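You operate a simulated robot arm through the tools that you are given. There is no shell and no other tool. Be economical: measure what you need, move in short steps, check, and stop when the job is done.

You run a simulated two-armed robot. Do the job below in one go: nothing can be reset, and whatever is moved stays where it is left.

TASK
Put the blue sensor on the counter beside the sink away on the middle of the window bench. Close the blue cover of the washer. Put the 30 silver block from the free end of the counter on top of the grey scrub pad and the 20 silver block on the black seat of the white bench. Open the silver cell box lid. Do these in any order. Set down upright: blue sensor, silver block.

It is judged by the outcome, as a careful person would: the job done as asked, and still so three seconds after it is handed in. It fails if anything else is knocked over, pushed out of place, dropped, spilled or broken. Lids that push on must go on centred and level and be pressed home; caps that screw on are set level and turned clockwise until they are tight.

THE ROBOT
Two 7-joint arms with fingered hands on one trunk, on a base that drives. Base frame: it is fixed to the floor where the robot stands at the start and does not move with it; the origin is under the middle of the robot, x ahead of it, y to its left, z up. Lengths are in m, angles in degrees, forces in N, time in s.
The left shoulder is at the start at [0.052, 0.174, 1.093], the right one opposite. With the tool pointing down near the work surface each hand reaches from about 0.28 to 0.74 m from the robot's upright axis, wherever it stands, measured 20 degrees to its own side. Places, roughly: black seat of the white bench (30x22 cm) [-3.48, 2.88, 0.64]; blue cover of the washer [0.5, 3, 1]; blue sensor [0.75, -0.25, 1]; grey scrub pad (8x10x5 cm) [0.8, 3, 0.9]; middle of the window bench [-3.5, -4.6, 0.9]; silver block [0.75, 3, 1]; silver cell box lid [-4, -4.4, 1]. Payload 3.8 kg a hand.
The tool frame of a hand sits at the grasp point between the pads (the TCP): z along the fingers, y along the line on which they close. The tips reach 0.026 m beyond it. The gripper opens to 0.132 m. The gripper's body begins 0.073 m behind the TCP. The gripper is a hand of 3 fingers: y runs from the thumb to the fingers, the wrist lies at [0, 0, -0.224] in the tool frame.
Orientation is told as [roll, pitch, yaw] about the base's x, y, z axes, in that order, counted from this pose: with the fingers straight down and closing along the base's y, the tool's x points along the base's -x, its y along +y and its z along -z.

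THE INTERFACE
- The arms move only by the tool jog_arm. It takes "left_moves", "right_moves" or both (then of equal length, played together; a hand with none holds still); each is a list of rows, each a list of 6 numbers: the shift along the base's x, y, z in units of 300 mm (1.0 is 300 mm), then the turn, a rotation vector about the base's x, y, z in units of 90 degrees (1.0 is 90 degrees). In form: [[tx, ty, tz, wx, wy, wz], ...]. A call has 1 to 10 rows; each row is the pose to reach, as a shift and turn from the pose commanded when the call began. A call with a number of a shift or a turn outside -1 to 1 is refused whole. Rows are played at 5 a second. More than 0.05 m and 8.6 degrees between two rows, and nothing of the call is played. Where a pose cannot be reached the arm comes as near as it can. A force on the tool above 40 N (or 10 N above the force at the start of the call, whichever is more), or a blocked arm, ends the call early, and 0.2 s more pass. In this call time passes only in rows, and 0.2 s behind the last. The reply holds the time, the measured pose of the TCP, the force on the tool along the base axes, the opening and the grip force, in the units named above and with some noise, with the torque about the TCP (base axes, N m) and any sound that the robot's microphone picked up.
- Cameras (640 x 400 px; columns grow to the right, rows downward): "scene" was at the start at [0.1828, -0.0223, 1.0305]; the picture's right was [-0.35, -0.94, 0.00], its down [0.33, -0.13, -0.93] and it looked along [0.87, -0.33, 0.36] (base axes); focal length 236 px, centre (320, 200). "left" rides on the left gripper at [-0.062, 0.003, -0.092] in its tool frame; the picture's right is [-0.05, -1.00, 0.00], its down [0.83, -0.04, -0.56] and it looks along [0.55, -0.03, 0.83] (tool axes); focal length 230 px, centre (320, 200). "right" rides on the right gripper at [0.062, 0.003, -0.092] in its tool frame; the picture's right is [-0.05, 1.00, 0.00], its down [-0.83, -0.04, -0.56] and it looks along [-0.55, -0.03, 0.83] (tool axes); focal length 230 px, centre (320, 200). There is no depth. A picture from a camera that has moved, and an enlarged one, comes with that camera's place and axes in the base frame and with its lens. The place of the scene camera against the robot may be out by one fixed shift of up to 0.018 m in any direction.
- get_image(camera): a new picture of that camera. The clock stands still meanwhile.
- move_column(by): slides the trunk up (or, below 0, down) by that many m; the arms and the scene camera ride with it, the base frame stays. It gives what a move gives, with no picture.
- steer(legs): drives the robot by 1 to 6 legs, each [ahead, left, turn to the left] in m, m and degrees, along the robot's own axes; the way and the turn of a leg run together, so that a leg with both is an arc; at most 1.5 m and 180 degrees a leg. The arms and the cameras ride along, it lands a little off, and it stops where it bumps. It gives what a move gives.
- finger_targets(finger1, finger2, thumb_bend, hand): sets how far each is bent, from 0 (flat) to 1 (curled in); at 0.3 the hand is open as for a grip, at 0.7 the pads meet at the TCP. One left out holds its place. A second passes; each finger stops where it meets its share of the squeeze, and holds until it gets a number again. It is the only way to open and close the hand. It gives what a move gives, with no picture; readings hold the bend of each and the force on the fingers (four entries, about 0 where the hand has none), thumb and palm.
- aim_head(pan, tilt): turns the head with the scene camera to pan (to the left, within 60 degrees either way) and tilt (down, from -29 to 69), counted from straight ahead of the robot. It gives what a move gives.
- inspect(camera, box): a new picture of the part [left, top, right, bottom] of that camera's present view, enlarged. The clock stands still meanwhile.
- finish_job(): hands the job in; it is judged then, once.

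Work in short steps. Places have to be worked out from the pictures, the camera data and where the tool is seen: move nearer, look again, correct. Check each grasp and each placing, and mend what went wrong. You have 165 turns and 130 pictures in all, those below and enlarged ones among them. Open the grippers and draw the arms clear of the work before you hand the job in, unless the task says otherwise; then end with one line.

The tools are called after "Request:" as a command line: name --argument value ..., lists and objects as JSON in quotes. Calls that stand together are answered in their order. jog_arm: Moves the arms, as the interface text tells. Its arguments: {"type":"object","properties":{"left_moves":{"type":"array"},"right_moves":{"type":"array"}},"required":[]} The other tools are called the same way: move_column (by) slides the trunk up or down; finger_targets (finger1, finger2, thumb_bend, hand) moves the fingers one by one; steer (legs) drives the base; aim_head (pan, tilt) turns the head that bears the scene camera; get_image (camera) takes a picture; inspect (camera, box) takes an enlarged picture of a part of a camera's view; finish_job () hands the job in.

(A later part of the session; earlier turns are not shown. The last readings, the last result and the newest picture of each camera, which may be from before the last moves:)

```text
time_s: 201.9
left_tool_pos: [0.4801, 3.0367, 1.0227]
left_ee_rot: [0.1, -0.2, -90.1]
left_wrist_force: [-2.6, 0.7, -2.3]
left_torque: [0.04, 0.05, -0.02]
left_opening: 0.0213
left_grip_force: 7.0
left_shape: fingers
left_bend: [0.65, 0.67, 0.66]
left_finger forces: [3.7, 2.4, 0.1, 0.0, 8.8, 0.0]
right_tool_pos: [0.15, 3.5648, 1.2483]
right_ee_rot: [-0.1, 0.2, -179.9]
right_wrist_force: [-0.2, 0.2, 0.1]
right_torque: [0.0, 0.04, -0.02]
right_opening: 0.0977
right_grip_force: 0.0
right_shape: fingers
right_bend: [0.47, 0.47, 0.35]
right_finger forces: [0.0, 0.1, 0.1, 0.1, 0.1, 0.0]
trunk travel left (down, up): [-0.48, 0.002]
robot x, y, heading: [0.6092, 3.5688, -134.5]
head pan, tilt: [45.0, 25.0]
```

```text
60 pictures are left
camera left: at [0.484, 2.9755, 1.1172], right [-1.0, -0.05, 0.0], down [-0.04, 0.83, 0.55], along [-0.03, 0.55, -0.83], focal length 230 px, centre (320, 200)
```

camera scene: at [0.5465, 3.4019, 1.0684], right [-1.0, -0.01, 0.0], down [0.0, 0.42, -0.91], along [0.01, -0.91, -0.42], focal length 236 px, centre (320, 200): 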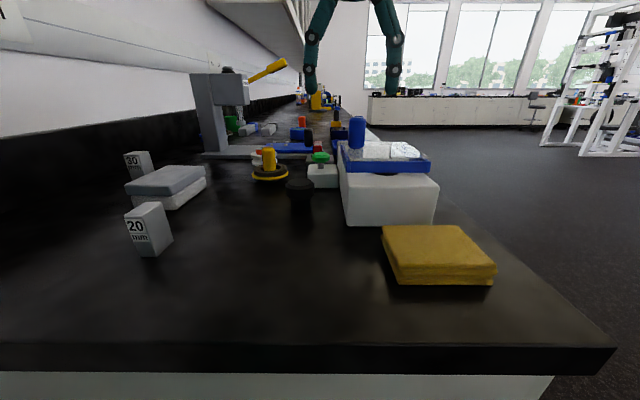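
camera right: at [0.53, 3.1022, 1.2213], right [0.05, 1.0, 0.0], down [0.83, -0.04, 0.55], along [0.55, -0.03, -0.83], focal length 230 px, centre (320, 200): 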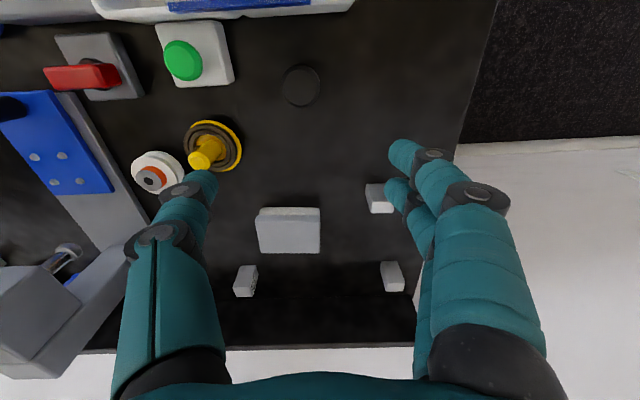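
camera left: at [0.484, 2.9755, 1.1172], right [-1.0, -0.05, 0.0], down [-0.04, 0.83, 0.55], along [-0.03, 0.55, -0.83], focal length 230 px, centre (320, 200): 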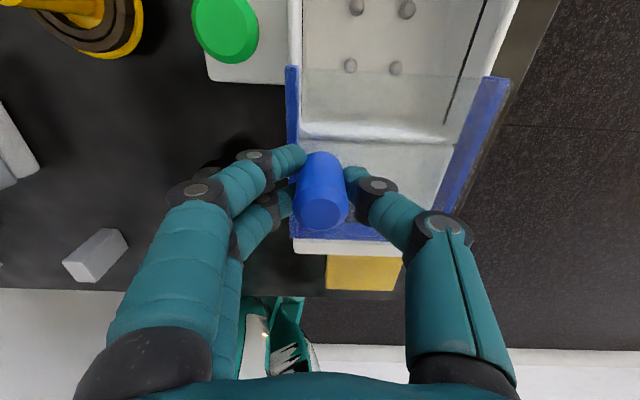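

Knob is gripped. I slide the cover toward -y by about 7 cm.

Request:
jog_arm --left_moves '[[0, -0.05, 0, 0, 0, 0], [0, -0.1, 0, 0, 0, 0], [0, -0.15, 0, 0, 0, 0], [0, -0.19, 0, 0, 0, 0], [0, -0.22, 0, 0, 0, 0], [0, -0.24, 0, 0, 0, 0]]'

Request:
get_image --camera "left"

```text
time_s: 203.3
left_tool_pos: [0.481, 2.9653, 1.0242]
left_ee_rot: [0.0, -0.1, -90.1]
left_wrist_force: [-4.4, 5.0, -1.6]
left_torque: [0.06, 0.07, 0.0]
left_opening: 0.0217
left_grip_force: 8.4
left_shape: fingers
left_bend: [0.65, 0.67, 0.66]
left_finger forces: [2.8, 3.3, 0.0, 0.0, 9.3, 0.1]
right_tool_pos: [0.1498, 3.5665, 1.25]
right_ee_rot: [-0.1, 0.2, -180.0]
right_wrist_force: [0.0, 0.0, -0.6]
right_torque: [-0.03, 0.01, 0.04]
right_opening: 0.098
right_grip_force: 0.0
right_shape: fingers
right_bend: [0.47, 0.47, 0.35]
right_finger forces: [0.0, 0.1, 0.1, 0.0, 0.1, 0.1]
trunk travel left (down, up): [-0.48, 0.002]
robot x, y, heading: [0.6037, 3.5679, -134.5]
head pan, tilt: [45.0, 25.0]
```

```text
59 pictures are left
camera left: at [0.4842, 2.9043, 1.1173], right [-1.0, -0.05, 0.0], down [-0.04, 0.83, 0.55], along [-0.03, 0.55, -0.83], focal length 230 px, centre (320, 200)
```

left: 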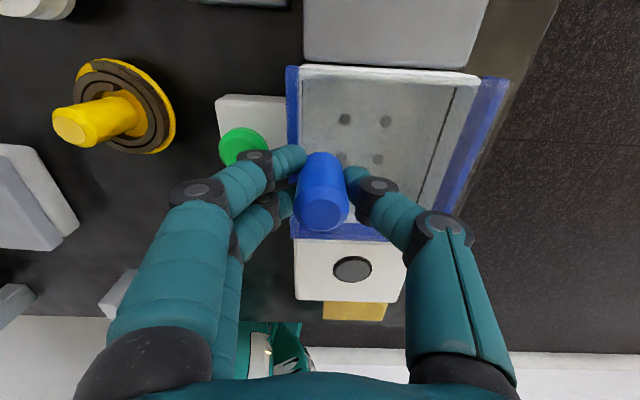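

Basin almost covered. I push gently on until the stop.

Request:
jog_arm --left_moves '[[0, -0.015, 0, 0, 0, 0], [0, -0.03, 0, 0, 0, 0], [0, -0.045, 0, 0, 0, 0]]'

Request:
get_image --camera "left"

```text
time_s: 204.1
left_tool_pos: [0.4818, 2.9493, 1.0237]
left_ee_rot: [0.0, -0.3, -90.0]
left_wrist_force: [1.0, -0.3, 0.5]
left_torque: [0.0, -0.03, 0.0]
left_opening: 0.01
left_grip_force: 4.1
left_shape: fingers
left_bend: [0.7, 0.65, 0.68]
left_finger forces: [0.0, 4.4, 0.0, 0.0, 3.9, 0.0]
right_tool_pos: [0.1509, 3.5643, 1.249]
right_ee_rot: [0.0, 0.1, -180.0]
right_wrist_force: [0.2, 0.6, -0.6]
right_torque: [-0.01, -0.01, -0.04]
right_opening: 0.098
right_grip_force: 0.1
right_shape: fingers
right_bend: [0.47, 0.47, 0.35]
right_finger forces: [0.1, 0.0, 0.1, 0.1, 0.1, 0.0]
trunk travel left (down, up): [-0.48, 0.002]
robot x, y, heading: [0.6079, 3.5643, -134.7]
head pan, tilt: [45.0, 25.0]
```

```text
58 pictures are left
camera left: at [0.4859, 2.888, 1.1177], right [-1.0, -0.05, 0.0], down [-0.05, 0.83, 0.55], along [-0.03, 0.55, -0.84], focal length 230 px, centre (320, 200)
```

left: 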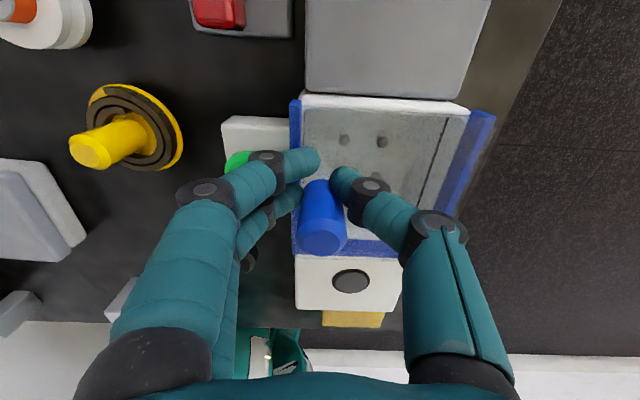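

The fingers slipped over the knob: the cover is at its stop with the frame flush with the basin's far edge. I release and lift.

Request:
finger_targets --hand "left" --finger1 0.42 --finger2 0.42 --thumb_bend 0.42

Request:
jog_arm --left_moves '[[0, 0.0, 0.1, 0, 0, 0], [0, 0, 0.25, 0, 0, 0], [0, 0, 0.4, 0, 0, 0]]'

Request:
get_image --camera "left"

Request:
inspect --camera "scene" --box '[100, 90, 460, 290]'

```text
time_s: 205.1
left_tool_pos: [0.4815, 2.9504, 1.0232]
left_ee_rot: [-0.1, -0.3, -90.0]
left_wrist_force: [0.8, -1.3, 4.4]
left_torque: [-0.03, 0.29, 0.08]
left_opening: 0.0943
left_grip_force: 2.5
left_shape: fingers
left_bend: [0.42, 0.42, 0.42]
left_finger forces: [0.0, 0.0, 0.1, 0.0, 4.6, 0.0]
right_tool_pos: [0.1511, 3.565, 1.2509]
right_ee_rot: [0.0, 0.1, -180.0]
right_wrist_force: [-0.1, 0.2, -0.2]
right_torque: [-0.02, -0.01, -0.03]
right_opening: 0.0978
right_grip_force: 0.0
right_shape: fingers
right_bend: [0.47, 0.47, 0.35]
right_finger forces: [0.0, 0.1, 0.1, 0.1, 0.0, 0.1]
trunk travel left (down, up): [-0.48, 0.002]
robot x, y, heading: [0.609, 3.5666, -134.6]
head pan, tilt: [45.0, 25.0]
```

```text
time_s: 205.9
left_tool_pos: [0.4811, 2.9528, 1.1445]
left_ee_rot: [-0.1, -0.2, -90.1]
left_wrist_force: [0.8, -0.3, -0.3]
left_torque: [-0.02, 0.0, 0.0]
left_opening: 0.0942
left_grip_force: 0.2
left_shape: fingers
left_bend: [0.42, 0.42, 0.42]
left_finger forces: [0.0, 0.0, 0.1, 0.0, 0.0, 0.0]
right_tool_pos: [0.1502, 3.5653, 1.2505]
right_ee_rot: [0.0, 0.1, -179.9]
right_wrist_force: [0.1, 1.0, 0.0]
right_torque: [0.0, -0.02, 0.0]
right_opening: 0.0979
right_grip_force: 0.0
right_shape: fingers
right_bend: [0.47, 0.47, 0.35]
right_finger forces: [0.1, 0.1, 0.1, 0.1, 0.1, 0.0]
trunk travel left (down, up): [-0.48, 0.002]
robot x, y, heading: [0.6084, 3.5677, -134.8]
head pan, tilt: [45.0, 25.0]
```

```text
57 pictures are left
camera left: at [0.4851, 2.8912, 1.2379], right [-1.0, -0.05, 0.0], down [-0.04, 0.83, 0.55], along [-0.03, 0.55, -0.83], focal length 230 px, centre (320, 200)
```

left: 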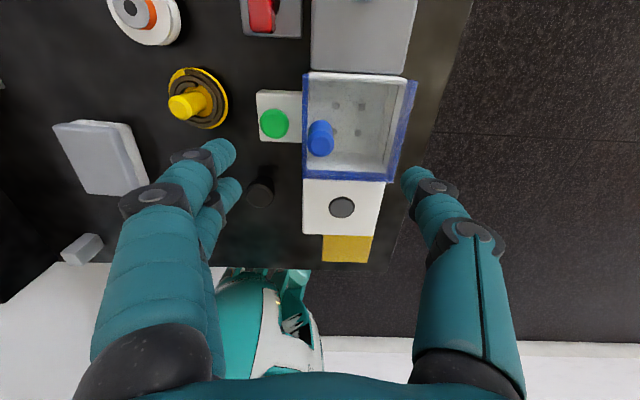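

```text
1.78 times, centred on (280, 190) of scene
camera zoom: at [0.5462, 3.403, 1.0687], right [-1.0, -0.01, 0.0], down [0.0, 0.42, -0.91], along [0.01, -0.91, -0.42], focal length 419 px, centre (391, 218)
```

zoom: 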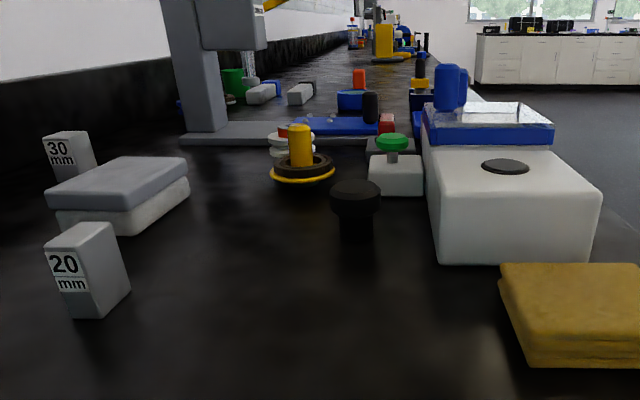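

The cover is fully over the basin. Next the 30 block at ≈(0.91, 2.937): I move the left hand toward it at a safe height while yawing to close along y.

Request:
jog_arm --left_moves '[[0.1, 0.05, 0.02, 0, 0, -0.09], [0.25, 0.1, 0.03, 0, 0, -0.18], [0.4, 0.15, 0.03, 0, 0, -0.27], [0.55, 0.15, 0.03, 0, 0, -0.36], [0.7, 0.15, 0.03, 0, 0, -0.45], [0.84, 0.12, 0.03, 0, 0, -0.54], [0.97, 0.1, 0.03, 0, 0, -0.63]]'

Request:
jog_arm --left_moves '[[0.1, -0.04, 0.0, 0, 0, -0.09], [0.2, -0.08, 0.0, 0, 0, -0.18], [0.3, -0.12, 0.0, 0, 0, -0.27], [0.4, -0.15, 0.0, 0, 0, -0.37]]'

Request:
get_image --camera "left"

```text
time_s: 207.5
left_tool_pos: [0.7569, 2.9737, 1.1468]
left_ee_rot: [-0.4, 0.5, -147.4]
left_wrist_force: [1.0, -0.4, -0.6]
left_torque: [0.02, -0.02, 0.01]
left_opening: 0.0944
left_grip_force: 0.0
left_shape: fingers
left_bend: [0.42, 0.42, 0.42]
left_finger forces: [0.0, 0.0, 0.1, 0.0, 0.1, 0.0]
right_tool_pos: [0.1372, 3.5598, 1.2439]
right_ee_rot: [-0.5, 0.8, 179.8]
right_wrist_force: [-0.1, -0.5, -0.3]
right_torque: [0.0, 0.0, -0.05]
right_opening: 0.098
right_grip_force: 0.0
right_shape: fingers
right_bend: [0.47, 0.47, 0.35]
right_finger forces: [0.1, 0.0, 0.0, 0.1, 0.1, 0.0]
trunk travel left (down, up): [-0.48, 0.002]
robot x, y, heading: [0.6082, 3.565, -134.7]
head pan, tilt: [45.0, 25.0]
```

```text
refused: row 4 steps farther than a row can; nothing moved
```

```text
55 pictures are left
camera left: at [0.7068, 2.9367, 1.2398], right [-0.58, 0.81, 0.01], down [0.67, 0.48, 0.56], along [0.46, 0.33, -0.83], focal length 230 px, centre (320, 200)
```

left: 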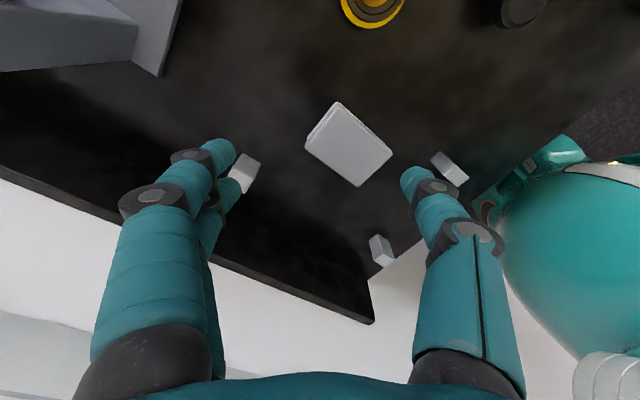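

Both hands shifted ~1.4 cm together, as if something pushed the robot — perhaps the left elbow against the wall. I check with the head.

Request:
aim_head --pan 60 --tilt -15

Request:
get_image --camera "scene"

```text
time_s: 208.6
left_tool_pos: [0.7579, 2.9737, 1.1481]
left_ee_rot: [-0.2, 0.6, -147.1]
left_wrist_force: [0.3, 0.5, 0.7]
left_torque: [0.0, -0.04, -0.01]
left_opening: 0.0946
left_grip_force: 0.0
left_shape: fingers
left_bend: [0.42, 0.42, 0.42]
left_finger forces: [0.0, 0.0, 0.0, 0.1, 0.0, 0.0]
right_tool_pos: [0.1372, 3.5594, 1.2452]
right_ee_rot: [-0.3, 0.7, -180.1]
right_wrist_force: [-0.8, -0.3, 0.2]
right_torque: [-0.01, 0.01, 0.01]
right_opening: 0.098
right_grip_force: 0.0
right_shape: fingers
right_bend: [0.47, 0.47, 0.35]
right_finger forces: [0.0, 0.0, 0.0, 0.0, 0.0, 0.1]
trunk travel left (down, up): [-0.48, 0.002]
robot x, y, heading: [0.6079, 3.5676, -134.7]
head pan, tilt: [60.0, -15.0]
```

```text
54 pictures are left
camera scene: at [0.555, 3.4108, 1.1295], right [-0.96, -0.26, -0.01], down [0.08, -0.24, -0.97], along [0.25, -0.93, 0.26], focal length 236 px, centre (320, 200)
```

scene: 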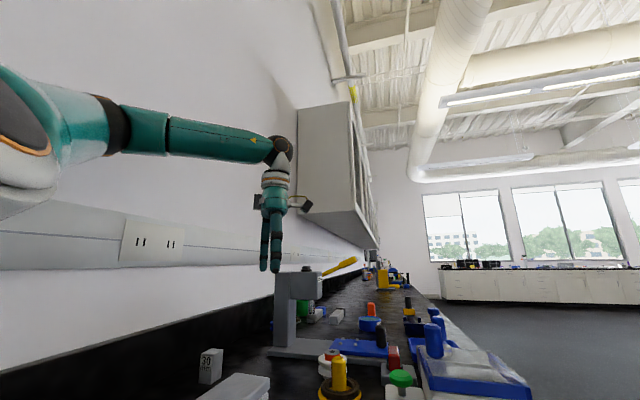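

The elbow is close to the wall. I shift the base 12 cm away from it (toward -x), then continue.

Request:
steer --legs '[[0.085, -0.085, 0]]'

Request:
jog_arm --left_moves '[[0.12, 0, 0.0, 0, 0, -0.06], [0.25, -0.02, 0.0, 0, 0, -0.12], [0.4, -0.04, 0.0, 0, 0, -0.18], [0.55, -0.06, 0.0, 0, 0, -0.25], [0.7, -0.08, 0, 0, 0, -0.32], [0.83, -0.1, 0, 0, 0, -0.365]]'

Request:
get_image --camera "left"

Request:
get_image --camera "scene"

```text
time_s: 210.0
left_tool_pos: [0.6528, 2.9806, 1.1542]
left_ee_rot: [0.0, -0.4, -146.8]
left_wrist_force: [0.5, 0.5, -0.3]
left_torque: [-0.01, 0.01, 0.01]
left_opening: 0.0946
left_grip_force: 0.0
left_shape: fingers
left_bend: [0.42, 0.42, 0.42]
left_finger forces: [0.0, 0.1, 0.0, 0.1, 0.0, 0.0]
right_tool_pos: [0.0315, 3.5661, 1.2497]
right_ee_rot: [0.0, 0.1, -179.8]
right_wrist_force: [-0.5, -0.1, 0.5]
right_torque: [0.02, -0.01, 0.01]
right_opening: 0.0978
right_grip_force: 0.1
right_shape: fingers
right_bend: [0.47, 0.47, 0.35]
right_finger forces: [0.0, 0.0, 0.0, 0.0, 0.1, 0.1]
trunk travel left (down, up): [-0.48, 0.002]
robot x, y, heading: [0.4859, 3.5701, -134.6]
head pan, tilt: [60.0, -15.0]
```

```text
time_s: 211.4
left_tool_pos: [0.917, 2.9574, 1.1431]
left_ee_rot: [-3.1, 3.0, -178.4]
left_wrist_force: [-2.6, -2.4, 2.1]
left_torque: [0.08, -0.16, -0.03]
left_opening: 0.0946
left_grip_force: 0.0
left_shape: fingers
left_bend: [0.42, 0.42, 0.42]
left_finger forces: [0.0, 0.0, 0.0, 0.0, 0.0, 0.0]
right_tool_pos: [0.0325, 3.5629, 1.2506]
right_ee_rot: [-0.1, 0.0, -179.8]
right_wrist_force: [0.3, -0.9, 0.4]
right_torque: [0.02, 0.04, 0.01]
right_opening: 0.098
right_grip_force: 0.1
right_shape: fingers
right_bend: [0.47, 0.47, 0.35]
right_finger forces: [0.0, 0.0, 0.0, 0.0, 0.0, 0.0]
trunk travel left (down, up): [-0.48, 0.002]
robot x, y, heading: [0.4888, 3.5651, -134.4]
head pan, tilt: [60.0, -15.0]
```

```text
53 pictures are left
camera left: at [0.8511, 2.9485, 1.2316], right [-0.08, 1.0, 0.05], down [0.8, 0.04, 0.6], along [0.59, 0.09, -0.8], focal length 230 px, centre (320, 200)
```

left: 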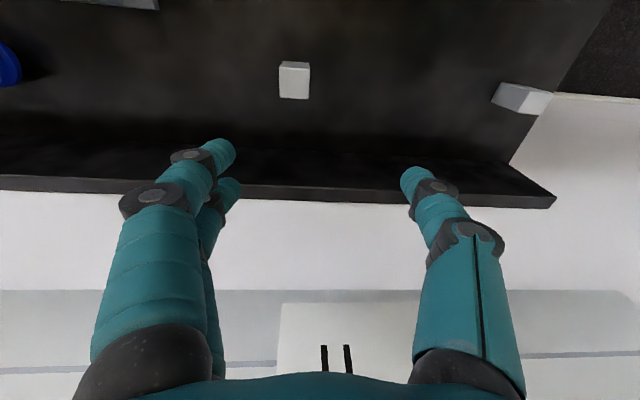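

```text
52 pictures are left
camera scene: at [0.4491, 3.4156, 1.1312], right [-0.96, -0.27, 0.0], down [0.07, -0.25, -0.97], along [0.26, -0.93, 0.26], focal length 236 px, centre (320, 200)
```

scene: 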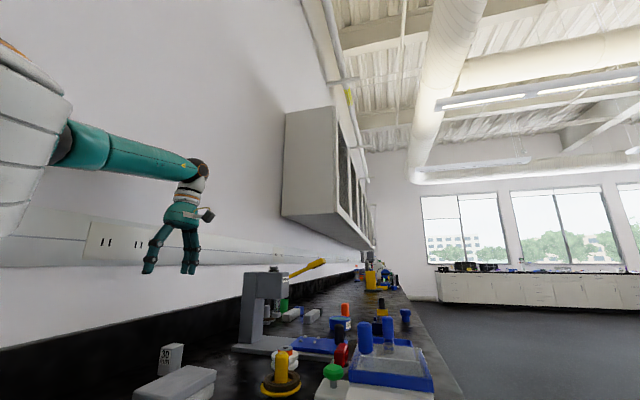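

The hand is nudging the wall rail (3° off). I tilt it 20° so the wrist leans away from the wall, keeping the fingers over the 30 block at ≈(0.903, 2.938).

Request:
jog_arm --left_moves '[[-0.04, -0.02, 0, 0, -0.08, 0], [-0.05, -0.04, 0, 0, -0.16, 0], [-0.04, -0.045, -0.05, 0, -0.24, 0], [-0.02, -0.045, -0.15, 0, -0.24, 0]]'

Request:
get_image --camera "left"

```text
time_s: 212.4
left_tool_pos: [0.8955, 2.9367, 1.1097]
left_ee_rot: [0.2, 21.4, -179.5]
left_wrist_force: [-0.5, 0.6, -0.9]
left_torque: [-0.01, -0.03, 0.0]
left_opening: 0.0947
left_grip_force: 0.0
left_shape: fingers
left_bend: [0.42, 0.42, 0.42]
left_finger forces: [0.0, 0.0, 0.0, 0.1, 0.1, 0.0]
right_tool_pos: [0.0307, 3.5633, 1.2514]
right_ee_rot: [-0.1, 0.1, -179.8]
right_wrist_force: [0.3, 0.4, -1.3]
right_torque: [0.03, 0.01, 0.02]
right_opening: 0.0979
right_grip_force: 0.1
right_shape: fingers
right_bend: [0.47, 0.47, 0.35]
right_finger forces: [0.0, 0.0, 0.0, 0.0, 0.0, 0.1]
trunk travel left (down, up): [-0.48, 0.002]
robot x, y, heading: [0.4896, 3.5661, -134.4]
head pan, tilt: [60.0, -15.0]
```

```text
51 pictures are left
camera left: at [0.8052, 2.9331, 1.1726], right [-0.06, 1.0, -0.02], down [0.57, 0.05, 0.82], along [0.82, 0.03, -0.57], focal length 230 px, centre (320, 200)
```

left: 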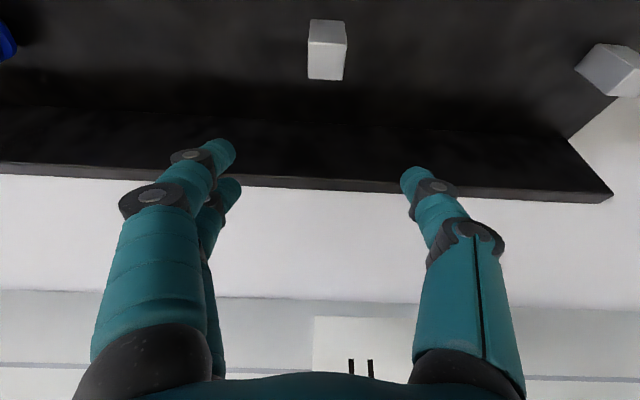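

Now accurate: block centre (0.903, 2.939), top z≈0.955. I descend to z≈0.945 and close.

Request:
jog_arm --left_moves '[[0.01, 0.005, -0.15, 0, 0, 0], [0.02, 0.008, -0.3, 0, 0, 0], [0.025, 0.008, -0.43, 0, 0, 0], [0.025, 0.008, -0.55, 0, 0, 0]]'

Request:
get_image --camera "left"

```text
time_s: 213.4
left_tool_pos: [0.9023, 2.9404, 0.9441]
left_ee_rot: [0.5, 21.4, -179.4]
left_wrist_force: [-0.2, 1.0, 5.8]
left_torque: [-0.3, 0.01, 0.02]
left_opening: 0.0949
left_grip_force: 2.2
left_shape: fingers
left_bend: [0.43, 0.42, 0.42]
left_finger forces: [5.6, 0.0, 0.1, 0.0, 0.0, 0.1]
right_tool_pos: [0.0287, 3.5649, 1.2503]
right_ee_rot: [0.0, 0.1, -179.8]
right_wrist_force: [0.0, 0.2, 0.7]
right_torque: [-0.04, -0.02, -0.02]
right_opening: 0.0981
right_grip_force: 0.0
right_shape: fingers
right_bend: [0.47, 0.47, 0.35]
right_finger forces: [0.0, 0.1, 0.0, 0.0, 0.0, 0.0]
trunk travel left (down, up): [-0.48, 0.002]
robot x, y, heading: [0.4842, 3.5713, -134.4]
head pan, tilt: [60.0, -15.0]
```

```text
50 pictures are left
camera left: at [0.8118, 2.9358, 1.009], right [-0.06, 1.0, -0.03], down [0.57, 0.05, 0.82], along [0.82, 0.03, -0.57], focal length 230 px, centre (320, 200)
```

left: 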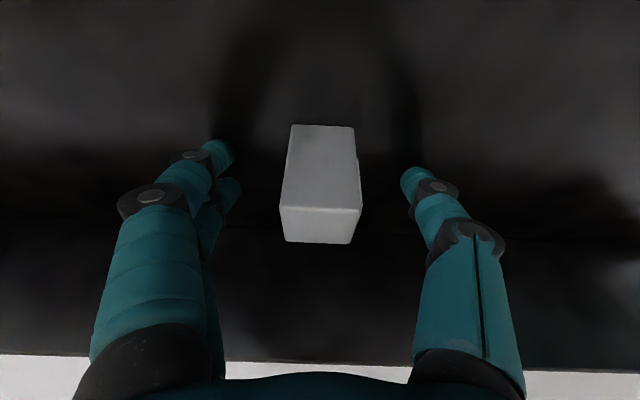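

The nearer finger just grazes the counter. I raise 8 mm and halve the tilt, then close.

Request:
jog_arm --left_moves '[[0, 0, 0.03, 0, 0.03, 0], [0, 0, 0.03, 0, 0.09, 0], [0, 0, 0.02, 0, 0.13, 0]]'

Request:
finger_targets --hand "left" --finger1 0.7 --finger2 0.7 --thumb_bend 0.7

Request:
get_image --camera "left"

```text
time_s: 214.2
left_tool_pos: [0.9038, 2.9385, 0.9489]
left_ee_rot: [0.1, 9.6, -179.6]
left_wrist_force: [0.2, 0.1, -0.3]
left_torque: [0.02, -0.01, -0.02]
left_opening: 0.0949
left_grip_force: 0.0
left_shape: fingers
left_bend: [0.42, 0.42, 0.42]
left_finger forces: [0.0, 0.1, 0.0, 0.1, 0.0, 0.0]
right_tool_pos: [0.0297, 3.5641, 1.2505]
right_ee_rot: [0.0, 0.1, -179.8]
right_wrist_force: [0.5, -0.7, -0.1]
right_torque: [0.02, -0.03, -0.02]
right_opening: 0.098
right_grip_force: 0.1
right_shape: fingers
right_bend: [0.47, 0.47, 0.35]
right_finger forces: [0.0, 0.0, 0.0, 0.0, 0.0, 0.0]
trunk travel left (down, up): [-0.48, 0.002]
robot x, y, heading: [0.4891, 3.5702, -134.6]
head pan, tilt: [60.0, -15.0]
```

```text
time_s: 215.2
left_tool_pos: [0.9031, 2.9392, 0.9495]
left_ee_rot: [0.0, 9.8, -179.4]
left_wrist_force: [0.1, 0.0, 0.6]
left_torque: [0.0, -0.03, 0.0]
left_opening: 0.0301
left_grip_force: 11.8
left_shape: fingers
left_bend: [0.62, 0.63, 0.65]
left_finger forces: [6.3, 4.7, 0.1, 0.0, 11.6, 0.0]
right_tool_pos: [0.0311, 3.5652, 1.2512]
right_ee_rot: [0.0, 0.1, -179.8]
right_wrist_force: [-0.7, -0.2, 0.4]
right_torque: [0.02, 0.0, 0.0]
right_opening: 0.098
right_grip_force: 0.0
right_shape: fingers
right_bend: [0.47, 0.47, 0.35]
right_finger forces: [0.0, 0.0, 0.1, 0.1, 0.0, 0.0]
trunk travel left (down, up): [-0.48, 0.002]
robot x, y, heading: [0.4899, 3.569, -134.5]
head pan, tilt: [60.0, -15.0]
```

```text
49 pictures are left
camera left: at [0.8271, 2.9351, 1.0306], right [-0.06, 1.0, -0.01], down [0.72, 0.05, 0.69], along [0.69, 0.03, -0.73], focal length 230 px, centre (320, 200)
```

left: 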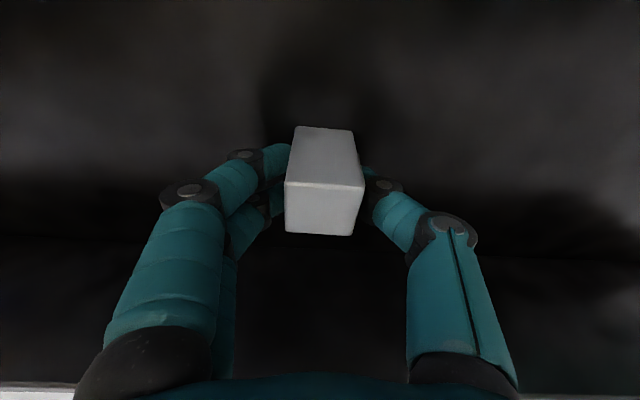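

Held (opening 0.030, block bottom 49.5 mm below TCP). I lift 12 cm and carry it over the pad, keeping the tilt unchanged.

Request:
jog_arm --left_moves '[[0, 0, 0.1, 0, 0, 0], [0, 0, 0.25, 0, 0, 0], [-0.03, 0.03, 0.38, 0, 0, 0], [-0.13, 0.12, 0.42, 0, 0, 0], [-0.25, 0.21, 0.42, 0, 0, 0], [-0.36, 0.29, 0.42, 0, 0, 0], [-0.42, 0.337, 0.42, 0, 0, 0]]'

Request:
get_image --camera "left"

Request:
aim_head --pan 60 --tilt 20

Request:
get_image --camera "scene"

```text
time_s: 216.8
left_tool_pos: [0.7764, 3.042, 1.0741]
left_ee_rot: [0.0, 9.7, -179.5]
left_wrist_force: [-0.4, 0.3, -1.6]
left_torque: [-0.02, 0.0, 0.04]
left_opening: 0.0295
left_grip_force: 10.6
left_shape: fingers
left_bend: [0.62, 0.66, 0.65]
left_finger forces: [7.5, 3.9, 0.1, 0.1, 10.1, 0.0]
right_tool_pos: [0.0298, 3.565, 1.2508]
right_ee_rot: [0.1, 0.1, -179.8]
right_wrist_force: [1.1, -0.1, 0.3]
right_torque: [0.01, 0.02, -0.02]
right_opening: 0.0977
right_grip_force: 0.0
right_shape: fingers
right_bend: [0.47, 0.47, 0.35]
right_finger forces: [0.0, 0.0, 0.0, 0.0, 0.1, 0.1]
trunk travel left (down, up): [-0.48, 0.002]
robot x, y, heading: [0.491, 3.569, -134.6]
head pan, tilt: [60.0, -15.0]
```

```text
48 pictures are left
camera left: at [0.7011, 3.0377, 1.1568], right [-0.06, 1.0, -0.01], down [0.72, 0.05, 0.69], along [0.69, 0.03, -0.73], focal length 230 px, centre (320, 200)
```

left: 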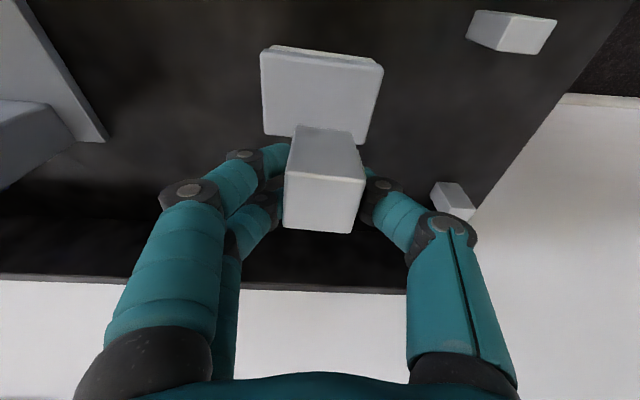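

```text
time_s: 217.8
left_tool_pos: [0.7782, 3.0401, 1.0746]
left_ee_rot: [0.1, 9.7, -179.6]
left_wrist_force: [0.5, -0.2, -1.2]
left_torque: [-0.01, 0.04, -0.01]
left_opening: 0.0296
left_grip_force: 10.5
left_shape: fingers
left_bend: [0.62, 0.66, 0.65]
left_finger forces: [7.4, 3.9, 0.0, 0.1, 10.1, 0.0]
right_tool_pos: [0.0305, 3.5654, 1.2501]
right_ee_rot: [0.1, 0.0, -179.7]
right_wrist_force: [-0.6, 0.3, 0.2]
right_torque: [-0.01, 0.0, -0.04]
right_opening: 0.0981
right_grip_force: 0.1
right_shape: fingers
right_bend: [0.47, 0.47, 0.35]
right_finger forces: [0.0, 0.0, 0.1, 0.1, 0.0, 0.1]
trunk travel left (down, up): [-0.48, 0.002]
robot x, y, heading: [0.4852, 3.5672, -134.5]
head pan, tilt: [60.0, 20.0]
```

```text
47 pictures are left
camera scene: at [0.4504, 3.4045, 1.0767], right [-0.96, -0.27, 0.0], down [-0.09, 0.33, -0.94], along [0.25, -0.91, -0.34], focal length 236 px, centre (320, 200)
```

scene: 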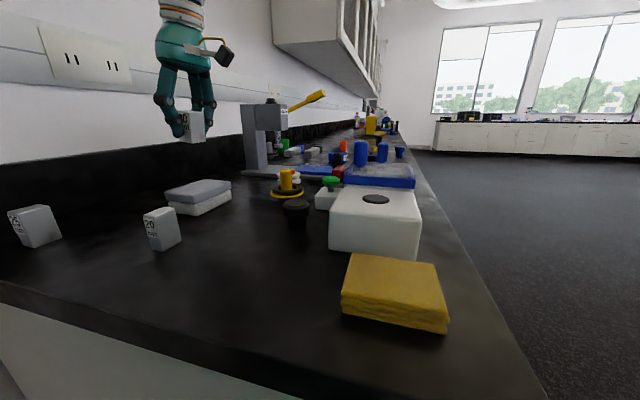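

Pad centre measured (0.780, 3.039), right under the block. I lower until contact.

Request:
jog_arm --left_moves '[[0.008, -0.005, -0.1, 0, 0, 0], [0.01, -0.007, -0.18, 0, 0, 0], [0.01, -0.007, -0.22, 0, 0, 0], [0.01, -0.007, -0.24, 0, 0, 0], [0.01, -0.007, -0.25, 0, 0, 0]]'

Request:
inspect --camera "scene" --box '[130, 110, 250, 225]'

```text
time_s: 219.0
left_tool_pos: [0.7804, 3.0375, 0.999]
left_ee_rot: [0.1, 9.7, -179.5]
left_wrist_force: [0.3, -0.8, -0.9]
left_torque: [0.0, -0.02, 0.02]
left_opening: 0.0293
left_grip_force: 10.6
left_shape: fingers
left_bend: [0.62, 0.66, 0.65]
left_finger forces: [7.5, 3.9, 0.1, 0.0, 10.0, 0.0]
right_tool_pos: [0.0293, 3.5641, 1.2495]
right_ee_rot: [0.0, 0.1, -179.9]
right_wrist_force: [0.4, 0.5, -0.4]
right_torque: [-0.02, -0.02, 0.02]
right_opening: 0.0982
right_grip_force: 0.1
right_shape: fingers
right_bend: [0.47, 0.47, 0.35]
right_finger forces: [0.1, 0.1, 0.0, 0.0, 0.1, 0.1]
trunk travel left (down, up): [-0.48, 0.002]
robot x, y, heading: [0.4873, 3.5685, -134.5]
head pan, tilt: [60.0, 20.0]
```

```text
3.48 times, centred on (190, 168) of scene
camera zoom: at [0.4504, 3.4045, 1.0767], right [-0.96, -0.27, 0.0], down [-0.09, 0.33, -0.94], along [0.25, -0.91, -0.34], focal length 820 px, centre (772, 313)
```

zoom: 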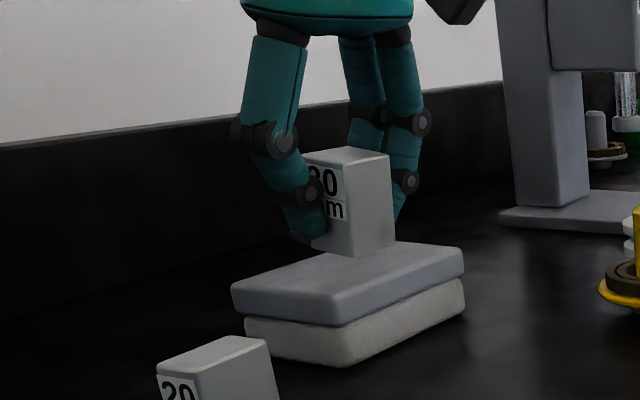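

Just above the pad. I lower a few more millimetres until force shows.

Request:
jog_arm --left_moves '[[0, 0, -0.007, 0, 0, 0], [0, 0, -0.014, 0, 0, 0], [0, 0, -0.02, 0, 0, 0]]'

```text
time_s: 219.8
left_tool_pos: [0.7797, 3.038, 0.9948]
left_ee_rot: [0.1, 9.7, -179.6]
left_wrist_force: [-0.3, 0.9, -2.0]
left_torque: [0.0, -0.03, 0.0]
left_opening: 0.0293
left_grip_force: 11.0
left_shape: fingers
left_bend: [0.62, 0.66, 0.65]
left_finger forces: [7.5, 3.8, 0.1, 0.0, 10.0, 0.1]
right_tool_pos: [0.0305, 3.5641, 1.2498]
right_ee_rot: [0.0, 0.2, -179.9]
right_wrist_force: [-0.7, -0.2, 0.8]
right_torque: [0.02, 0.03, 0.01]
right_opening: 0.0978
right_grip_force: 0.1
right_shape: fingers
right_bend: [0.47, 0.47, 0.35]
right_finger forces: [0.0, 0.1, 0.0, 0.0, 0.0, 0.1]
trunk travel left (down, up): [-0.48, 0.002]
robot x, y, heading: [0.4874, 3.5642, -134.7]
head pan, tilt: [60.0, 20.0]
```

Request:
jog_arm --left_moves '[[0, 0, -0.01, 0, 0, 0], [0, 0, -0.02, 0, 0, 0], [0, 0, -0.03, 0, 0, 0]]'

Request:
inspect --camera "scene" --box '[130, 110, 250, 225]'

```text
time_s: 220.6
left_tool_pos: [0.7813, 3.0385, 0.9879]
left_ee_rot: [0.3, 9.7, -179.3]
left_wrist_force: [3.7, -0.2, 19.7]
left_torque: [-0.02, -0.01, 0.02]
left_opening: 0.0292
left_grip_force: 15.2
left_shape: fingers
left_bend: [0.64, 0.67, 0.67]
left_finger forces: [9.5, 6.0, 0.1, 0.0, 13.6, 0.0]
right_tool_pos: [0.0302, 3.5663, 1.2522]
right_ee_rot: [0.2, 0.0, -179.8]
right_wrist_force: [0.0, -0.8, 0.0]
right_torque: [0.01, -0.01, 0.01]
right_opening: 0.0978
right_grip_force: 0.1
right_shape: fingers
right_bend: [0.47, 0.47, 0.35]
right_finger forces: [0.0, 0.0, 0.0, 0.0, 0.0, 0.1]
trunk travel left (down, up): [-0.48, 0.002]
robot x, y, heading: [0.4864, 3.5658, -134.7]
head pan, tilt: [60.0, 20.0]
```

```text
3.48 times, centred on (190, 168) of scene
camera zoom: at [0.4502, 3.406, 1.0772], right [-0.96, -0.27, 0.0], down [-0.09, 0.33, -0.94], along [0.25, -0.91, -0.34], focal length 820 px, centre (772, 313)
```

zoom: 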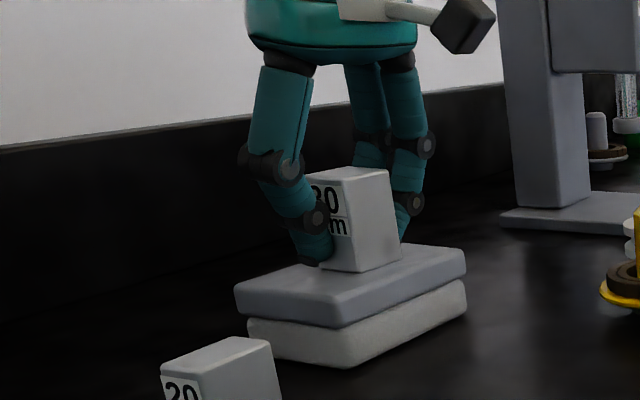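

Contact (20 N). I release and lift away.

Request:
jog_arm --left_moves '[[0, 0, 0.006, 0, 0, 0]]'

Request:
finger_targets --hand "left" --finger1 0.45 --finger2 0.45 --thumb_bend 0.45

Request:
jog_arm --left_moves '[[-0.01, 0, 0.1, 0, 0, 0], [-0.03, 0, 0.25, 0, 0, 0], [-0.05, 0, 0.4, 0, 0, 0]]'

Request:
inspect --camera "scene" --box '[120, 110, 260, 260]'

```text
time_s: 221.0
left_tool_pos: [0.7811, 3.0385, 0.9877]
left_ee_rot: [0.1, 9.6, -179.5]
left_wrist_force: [4.2, -0.2, 14.5]
left_torque: [-0.07, -0.08, -0.02]
left_opening: 0.0291
left_grip_force: 13.9
left_shape: fingers
left_bend: [0.64, 0.67, 0.67]
left_finger forces: [9.5, 5.9, 0.0, 0.1, 12.1, 0.0]
right_tool_pos: [0.0297, 3.5654, 1.2495]
right_ee_rot: [0.0, 0.1, -179.8]
right_wrist_force: [0.0, 0.3, -0.2]
right_torque: [0.02, -0.03, -0.01]
right_opening: 0.0981
right_grip_force: 0.0
right_shape: fingers
right_bend: [0.47, 0.47, 0.35]
right_finger forces: [0.0, 0.2, 0.1, 0.1, 0.0, 0.0]
trunk travel left (down, up): [-0.48, 0.002]
robot x, y, heading: [0.4879, 3.5687, -134.5]
head pan, tilt: [60.0, 20.0]
```

```text
time_s: 222.0
left_tool_pos: [0.7801, 3.0376, 0.9875]
left_ee_rot: [0.2, 9.6, -179.5]
left_wrist_force: [0.0, -0.6, 0.1]
left_torque: [0.0, -0.01, -0.01]
left_opening: 0.0842
left_grip_force: 0.1
left_shape: fingers
left_bend: [0.45, 0.45, 0.45]
left_finger forces: [0.0, 0.2, 0.1, 0.0, 0.0, 0.1]
right_tool_pos: [0.0305, 3.5636, 1.2495]
right_ee_rot: [-0.1, 0.1, -179.8]
right_wrist_force: [0.4, -1.5, 0.0]
right_torque: [0.0, 0.02, -0.03]
right_opening: 0.0976
right_grip_force: 0.0
right_shape: fingers
right_bend: [0.47, 0.47, 0.35]
right_finger forces: [0.1, 0.1, 0.0, 0.1, 0.0, 0.0]
trunk travel left (down, up): [-0.48, 0.002]
robot x, y, heading: [0.4863, 3.5628, -134.5]
head pan, tilt: [60.0, 20.0]
```

```text
time_s: 222.8
left_tool_pos: [0.7648, 3.0396, 1.1084]
left_ee_rot: [0.1, 9.8, -179.6]
left_wrist_force: [0.2, 0.9, -0.3]
left_torque: [-0.01, 0.02, 0.01]
left_opening: 0.0842
left_grip_force: 0.0
left_shape: fingers
left_bend: [0.45, 0.45, 0.45]
left_finger forces: [0.0, 0.1, 0.0, 0.1, 0.0, 0.1]
right_tool_pos: [0.03, 3.5644, 1.2506]
right_ee_rot: [-0.1, 0.1, -179.8]
right_wrist_force: [0.5, -0.2, 0.5]
right_torque: [0.01, 0.01, 0.02]
right_opening: 0.0978
right_grip_force: 0.1
right_shape: fingers
right_bend: [0.47, 0.47, 0.35]
right_finger forces: [0.1, 0.0, 0.1, 0.0, 0.0, 0.0]
trunk travel left (down, up): [-0.48, 0.002]
robot x, y, heading: [0.4902, 3.5661, -134.3]
head pan, tilt: [60.0, 20.0]
```

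```text
2.67 times, centred on (190, 185) of scene
camera zoom: at [0.4503, 3.4049, 1.0768], right [-0.96, -0.27, 0.0], down [-0.09, 0.33, -0.94], along [0.25, -0.91, -0.34], focal length 628 px, centre (667, 240)
```

zoom: 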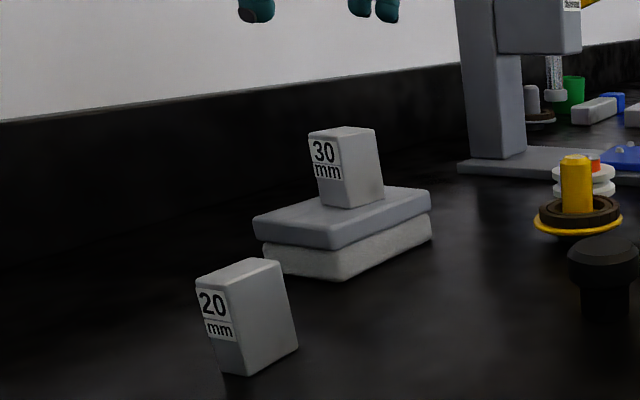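

The 30 block stands on the pad. Now I move over the 20 block and make the hand vertical.

Request:
jog_arm --left_moves '[[-0.04, 0.13, 0.03, 0, 0.04, 0], [-0.08, 0.27, 0.03, 0, 0.08, 0], [-0.107, 0.4, 0.03, 0, 0.107, 0], [-0.107, 0.49, 0, 0, 0.107, 0]]'

Request:
get_image --camera "left"

```text
time_s: 223.8
left_tool_pos: [0.7128, 3.1722, 1.1226]
left_ee_rot: [-0.1, 0.2, -179.5]
left_wrist_force: [0.1, -0.4, 0.2]
left_torque: [0.01, 0.01, -0.03]
left_opening: 0.0845
left_grip_force: 0.2
left_shape: fingers
left_bend: [0.45, 0.45, 0.45]
left_finger forces: [0.0, 0.1, 0.0, 0.0, 0.0, 0.0]
left hand out of reach, approached as far as the arm can: row 3, 4
right_tool_pos: [0.03, 3.5653, 1.2499]
right_ee_rot: [-0.1, 0.1, -179.8]
right_wrist_force: [1.1, 0.5, 0.6]
right_torque: [0.03, -0.01, -0.01]
right_opening: 0.0978
right_grip_force: 0.1
right_shape: fingers
right_bend: [0.47, 0.47, 0.35]
right_finger forces: [0.0, 0.0, 0.0, 0.0, 0.0, 0.1]
trunk travel left (down, up): [-0.48, 0.002]
robot x, y, heading: [0.486, 3.5698, -134.4]
head pan, tilt: [60.0, 20.0]
```

```text
43 pictures are left
camera left: at [0.6519, 3.1681, 1.2167], right [-0.06, 1.0, 0.0], down [0.83, 0.05, 0.56], along [0.56, 0.03, -0.83], focal length 230 px, centre (320, 200)
```

left: 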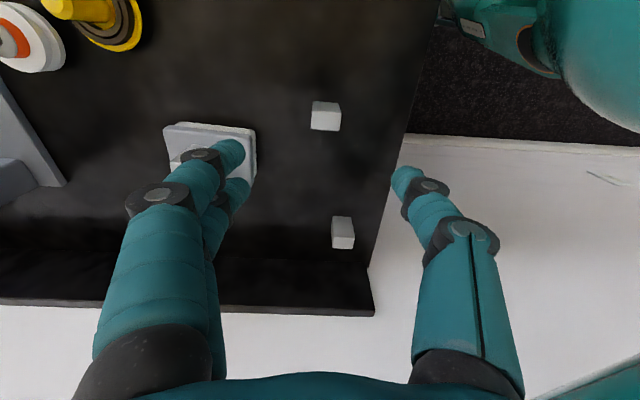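

I'm too close for this pose, so I back the base off 10 cm in +y and re-aim; the 20 block is at ≈(0.72, 3.18).

Request:
steer --legs '[[-0.0713, -0.07, 0]]'

Request:
jog_arm --left_moves '[[0.01, -0.15, 0, 0, 0, 0], [0.02, -0.29, -0.05, 0, 0, 0]]'

Request:
get_image --camera "left"

```text
time_s: 225.1
left_tool_pos: [0.714, 3.2692, 1.1222]
left_ee_rot: [-0.1, 0.1, -179.4]
left_wrist_force: [-0.5, 0.4, -0.8]
left_torque: [-0.01, 0.03, 0.0]
left_opening: 0.0842
left_grip_force: 0.1
left_shape: fingers
left_bend: [0.45, 0.45, 0.45]
left_finger forces: [0.1, 0.0, 0.0, 0.0, 0.0, 0.0]
right_tool_pos: [0.0307, 3.6624, 1.2497]
right_ee_rot: [-0.1, 0.1, -179.8]
right_wrist_force: [0.3, 0.0, 0.1]
right_torque: [0.02, 0.01, 0.0]
right_opening: 0.098
right_grip_force: 0.1
right_shape: fingers
right_bend: [0.47, 0.47, 0.35]
right_finger forces: [0.0, 0.1, 0.1, 0.0, 0.0, 0.0]
trunk travel left (down, up): [-0.48, 0.002]
robot x, y, heading: [0.4877, 3.666, -134.6]
head pan, tilt: [60.0, 20.0]
```

```text
time_s: 225.7
left_tool_pos: [0.7201, 3.1826, 1.1089]
left_ee_rot: [0.0, 0.1, -179.6]
left_wrist_force: [0.3, -0.1, 0.0]
left_torque: [0.02, 0.0, 0.01]
left_opening: 0.0844
left_grip_force: 0.0
left_shape: fingers
left_bend: [0.45, 0.45, 0.45]
left_finger forces: [0.0, 0.0, 0.0, 0.0, 0.0, 0.1]
right_tool_pos: [0.0291, 3.663, 1.2507]
right_ee_rot: [-0.1, 0.0, -179.7]
right_wrist_force: [-0.5, -0.3, -0.3]
right_torque: [-0.02, -0.01, 0.02]
right_opening: 0.0979
right_grip_force: 0.0
right_shape: fingers
right_bend: [0.47, 0.47, 0.35]
right_finger forces: [0.0, 0.1, 0.1, 0.0, 0.0, 0.0]
trunk travel left (down, up): [-0.48, 0.002]
robot x, y, heading: [0.4912, 3.6641, -134.6]
head pan, tilt: [60.0, 20.0]
```

```text
42 pictures are left
camera left: at [0.6581, 3.1786, 1.2023], right [-0.06, 1.0, 0.0], down [0.83, 0.05, 0.56], along [0.56, 0.03, -0.83], focal length 230 px, centre (320, 200)
```

left: 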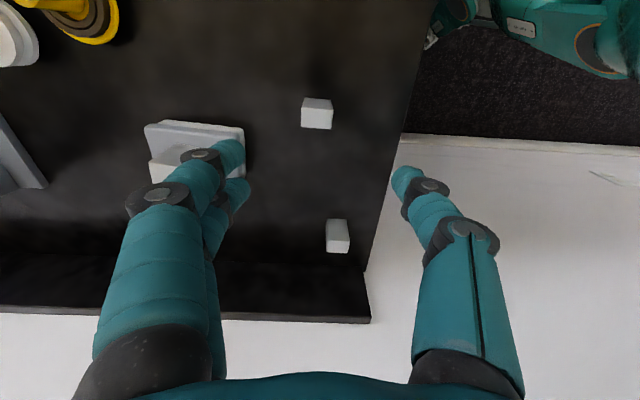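

Block: centre (0.723, 3.179), only 20 mm thick in x and 31 mm in y, so gripping its ±x faces is safer. I yaw the hand 90° (closing along x).

Request:
jog_arm --left_moves '[[0, 0, 0.02, 0, 0, 0.095], [0, 0, 0.02, 0, 0, 0.19], [0, 0, 0.02, 0, 0, 0.285], [0, 0, 0.02, 0, 0, 0.38], [0, 0, 0.02, 0, 0, 0.475], [0, 0, 0.02, 0, 0, 0.57], [0, 0, 0.02, 0, 0, 0.665], [0, 0, 0.02, 0, 0, 0.76], [0, 0, 0.02, 0, 0, 0.855], [0.01, -0.01, 0.0, 0, 0, 0.95]]'

Request:
jog_arm --left_moves '[[0, 0, -0.02, 0, 0, 0.045]]'

Request:
get_image --camera "left"

```text
time_s: 227.9
left_tool_pos: [0.7241, 3.1798, 1.1085]
left_ee_rot: [-0.2, 0.2, -93.9]
left_wrist_force: [-1.2, -0.3, 0.3]
left_torque: [0.01, 0.03, -0.01]
left_opening: 0.0841
left_grip_force: 0.0
left_shape: fingers
left_bend: [0.45, 0.45, 0.45]
left_finger forces: [0.0, 0.0, 0.0, 0.0, 0.0, 0.0]
right_tool_pos: [0.0307, 3.6628, 1.2502]
right_ee_rot: [-0.1, 0.0, -179.8]
right_wrist_force: [0.5, -0.6, 0.6]
right_torque: [0.0, 0.0, 0.0]
right_opening: 0.0976
right_grip_force: 0.0
right_shape: fingers
right_bend: [0.47, 0.47, 0.35]
right_finger forces: [0.0, 0.0, 0.0, 0.0, 0.0, 0.1]
trunk travel left (down, up): [-0.48, 0.002]
robot x, y, heading: [0.488, 3.6659, -134.4]
head pan, tilt: [60.0, 20.0]
```

```text
time_s: 228.3
left_tool_pos: [0.7232, 3.1805, 1.1018]
left_ee_rot: [0.0, 0.1, -89.9]
left_wrist_force: [-0.6, -0.5, -0.4]
left_torque: [-0.01, 0.01, 0.03]
left_opening: 0.0845
left_grip_force: 0.0
left_shape: fingers
left_bend: [0.45, 0.45, 0.45]
left_finger forces: [0.0, 0.0, 0.0, 0.1, 0.0, 0.0]
right_tool_pos: [0.0305, 3.6629, 1.25]
right_ee_rot: [0.0, 0.1, -179.8]
right_wrist_force: [0.1, 0.3, -0.3]
right_torque: [0.01, -0.01, 0.01]
right_opening: 0.0978
right_grip_force: 0.0
right_shape: fingers
right_bend: [0.47, 0.47, 0.35]
right_finger forces: [0.0, 0.0, 0.1, 0.1, 0.1, 0.0]
trunk travel left (down, up): [-0.48, 0.002]
robot x, y, heading: [0.4884, 3.6633, -134.3]
head pan, tilt: [60.0, 20.0]
```

```text
41 pictures are left
camera left: at [0.7271, 3.1183, 1.1955], right [-1.0, -0.05, 0.0], down [-0.04, 0.83, 0.56], along [-0.03, 0.56, -0.83], focal length 230 px, centre (320, 200)
```

left: 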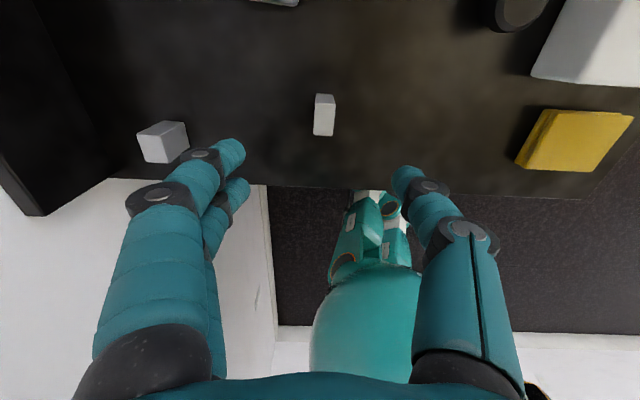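

Centred. I descend and close.

Request:
jog_arm --left_moves '[[-0.008, 0.005, -0.15, 0, 0, 0], [-0.008, 0.005, -0.3, 0, 0, 0], [-0.008, 0.005, -0.43, 0, 0, 0], [-0.008, 0.005, -0.515, 0, 0, 0]]'

Request:
finger_targets --hand "left" --finger1 0.7 --finger2 0.7 --thumb_bend 0.7

Request:
get_image --camera "left"

```text
time_s: 229.3
left_tool_pos: [0.72, 3.1824, 0.9465]
left_ee_rot: [0.0, 0.3, -90.0]
left_wrist_force: [-0.8, -0.5, -0.1]
left_torque: [-0.01, 0.0, -0.01]
left_opening: 0.0845
left_grip_force: 0.0
left_shape: fingers
left_bend: [0.45, 0.45, 0.45]
left_finger forces: [0.0, 0.1, 0.0, 0.0, 0.0, 0.1]
right_tool_pos: [0.0301, 3.6619, 1.2496]
right_ee_rot: [-0.1, 0.1, -179.9]
right_wrist_force: [-0.6, 0.2, -0.1]
right_torque: [0.01, -0.01, -0.03]
right_opening: 0.0979
right_grip_force: 0.1
right_shape: fingers
right_bend: [0.47, 0.47, 0.35]
right_finger forces: [0.0, 0.0, 0.0, 0.0, 0.0, 0.1]
trunk travel left (down, up): [-0.48, 0.002]
robot x, y, heading: [0.4869, 3.6667, -134.6]
head pan, tilt: [60.0, 20.0]
```

```text
time_s: 230.3
left_tool_pos: [0.7204, 3.1815, 0.9478]
left_ee_rot: [0.1, 0.1, -90.1]
left_wrist_force: [0.4, 0.7, -0.3]
left_torque: [0.0, 0.0, -0.04]
left_opening: 0.0194
left_grip_force: 7.0
left_shape: fingers
left_bend: [0.65, 0.65, 0.67]
left_finger forces: [3.5, 3.6, 0.0, 0.0, 7.1, 0.0]
right_tool_pos: [0.0302, 3.6619, 1.2498]
right_ee_rot: [-0.1, 0.1, -179.9]
right_wrist_force: [-0.2, 0.8, -0.5]
right_torque: [0.0, -0.01, 0.01]
right_opening: 0.0977
right_grip_force: 0.1
right_shape: fingers
right_bend: [0.47, 0.47, 0.35]
right_finger forces: [0.0, 0.0, 0.1, 0.0, 0.0, 0.0]
trunk travel left (down, up): [-0.48, 0.002]
robot x, y, heading: [0.4873, 3.6645, -134.2]
head pan, tilt: [60.0, 20.0]
```

```text
40 pictures are left
camera left: at [0.7238, 3.1199, 1.0405], right [-1.0, -0.05, 0.0], down [-0.04, 0.83, 0.56], along [-0.03, 0.56, -0.83], focal length 230 px, centre (320, 200)
```

left: 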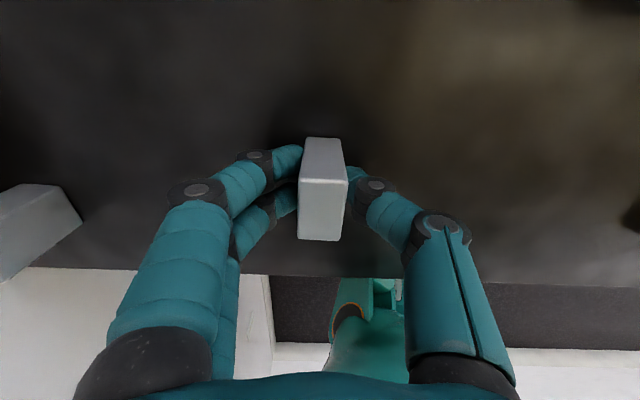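

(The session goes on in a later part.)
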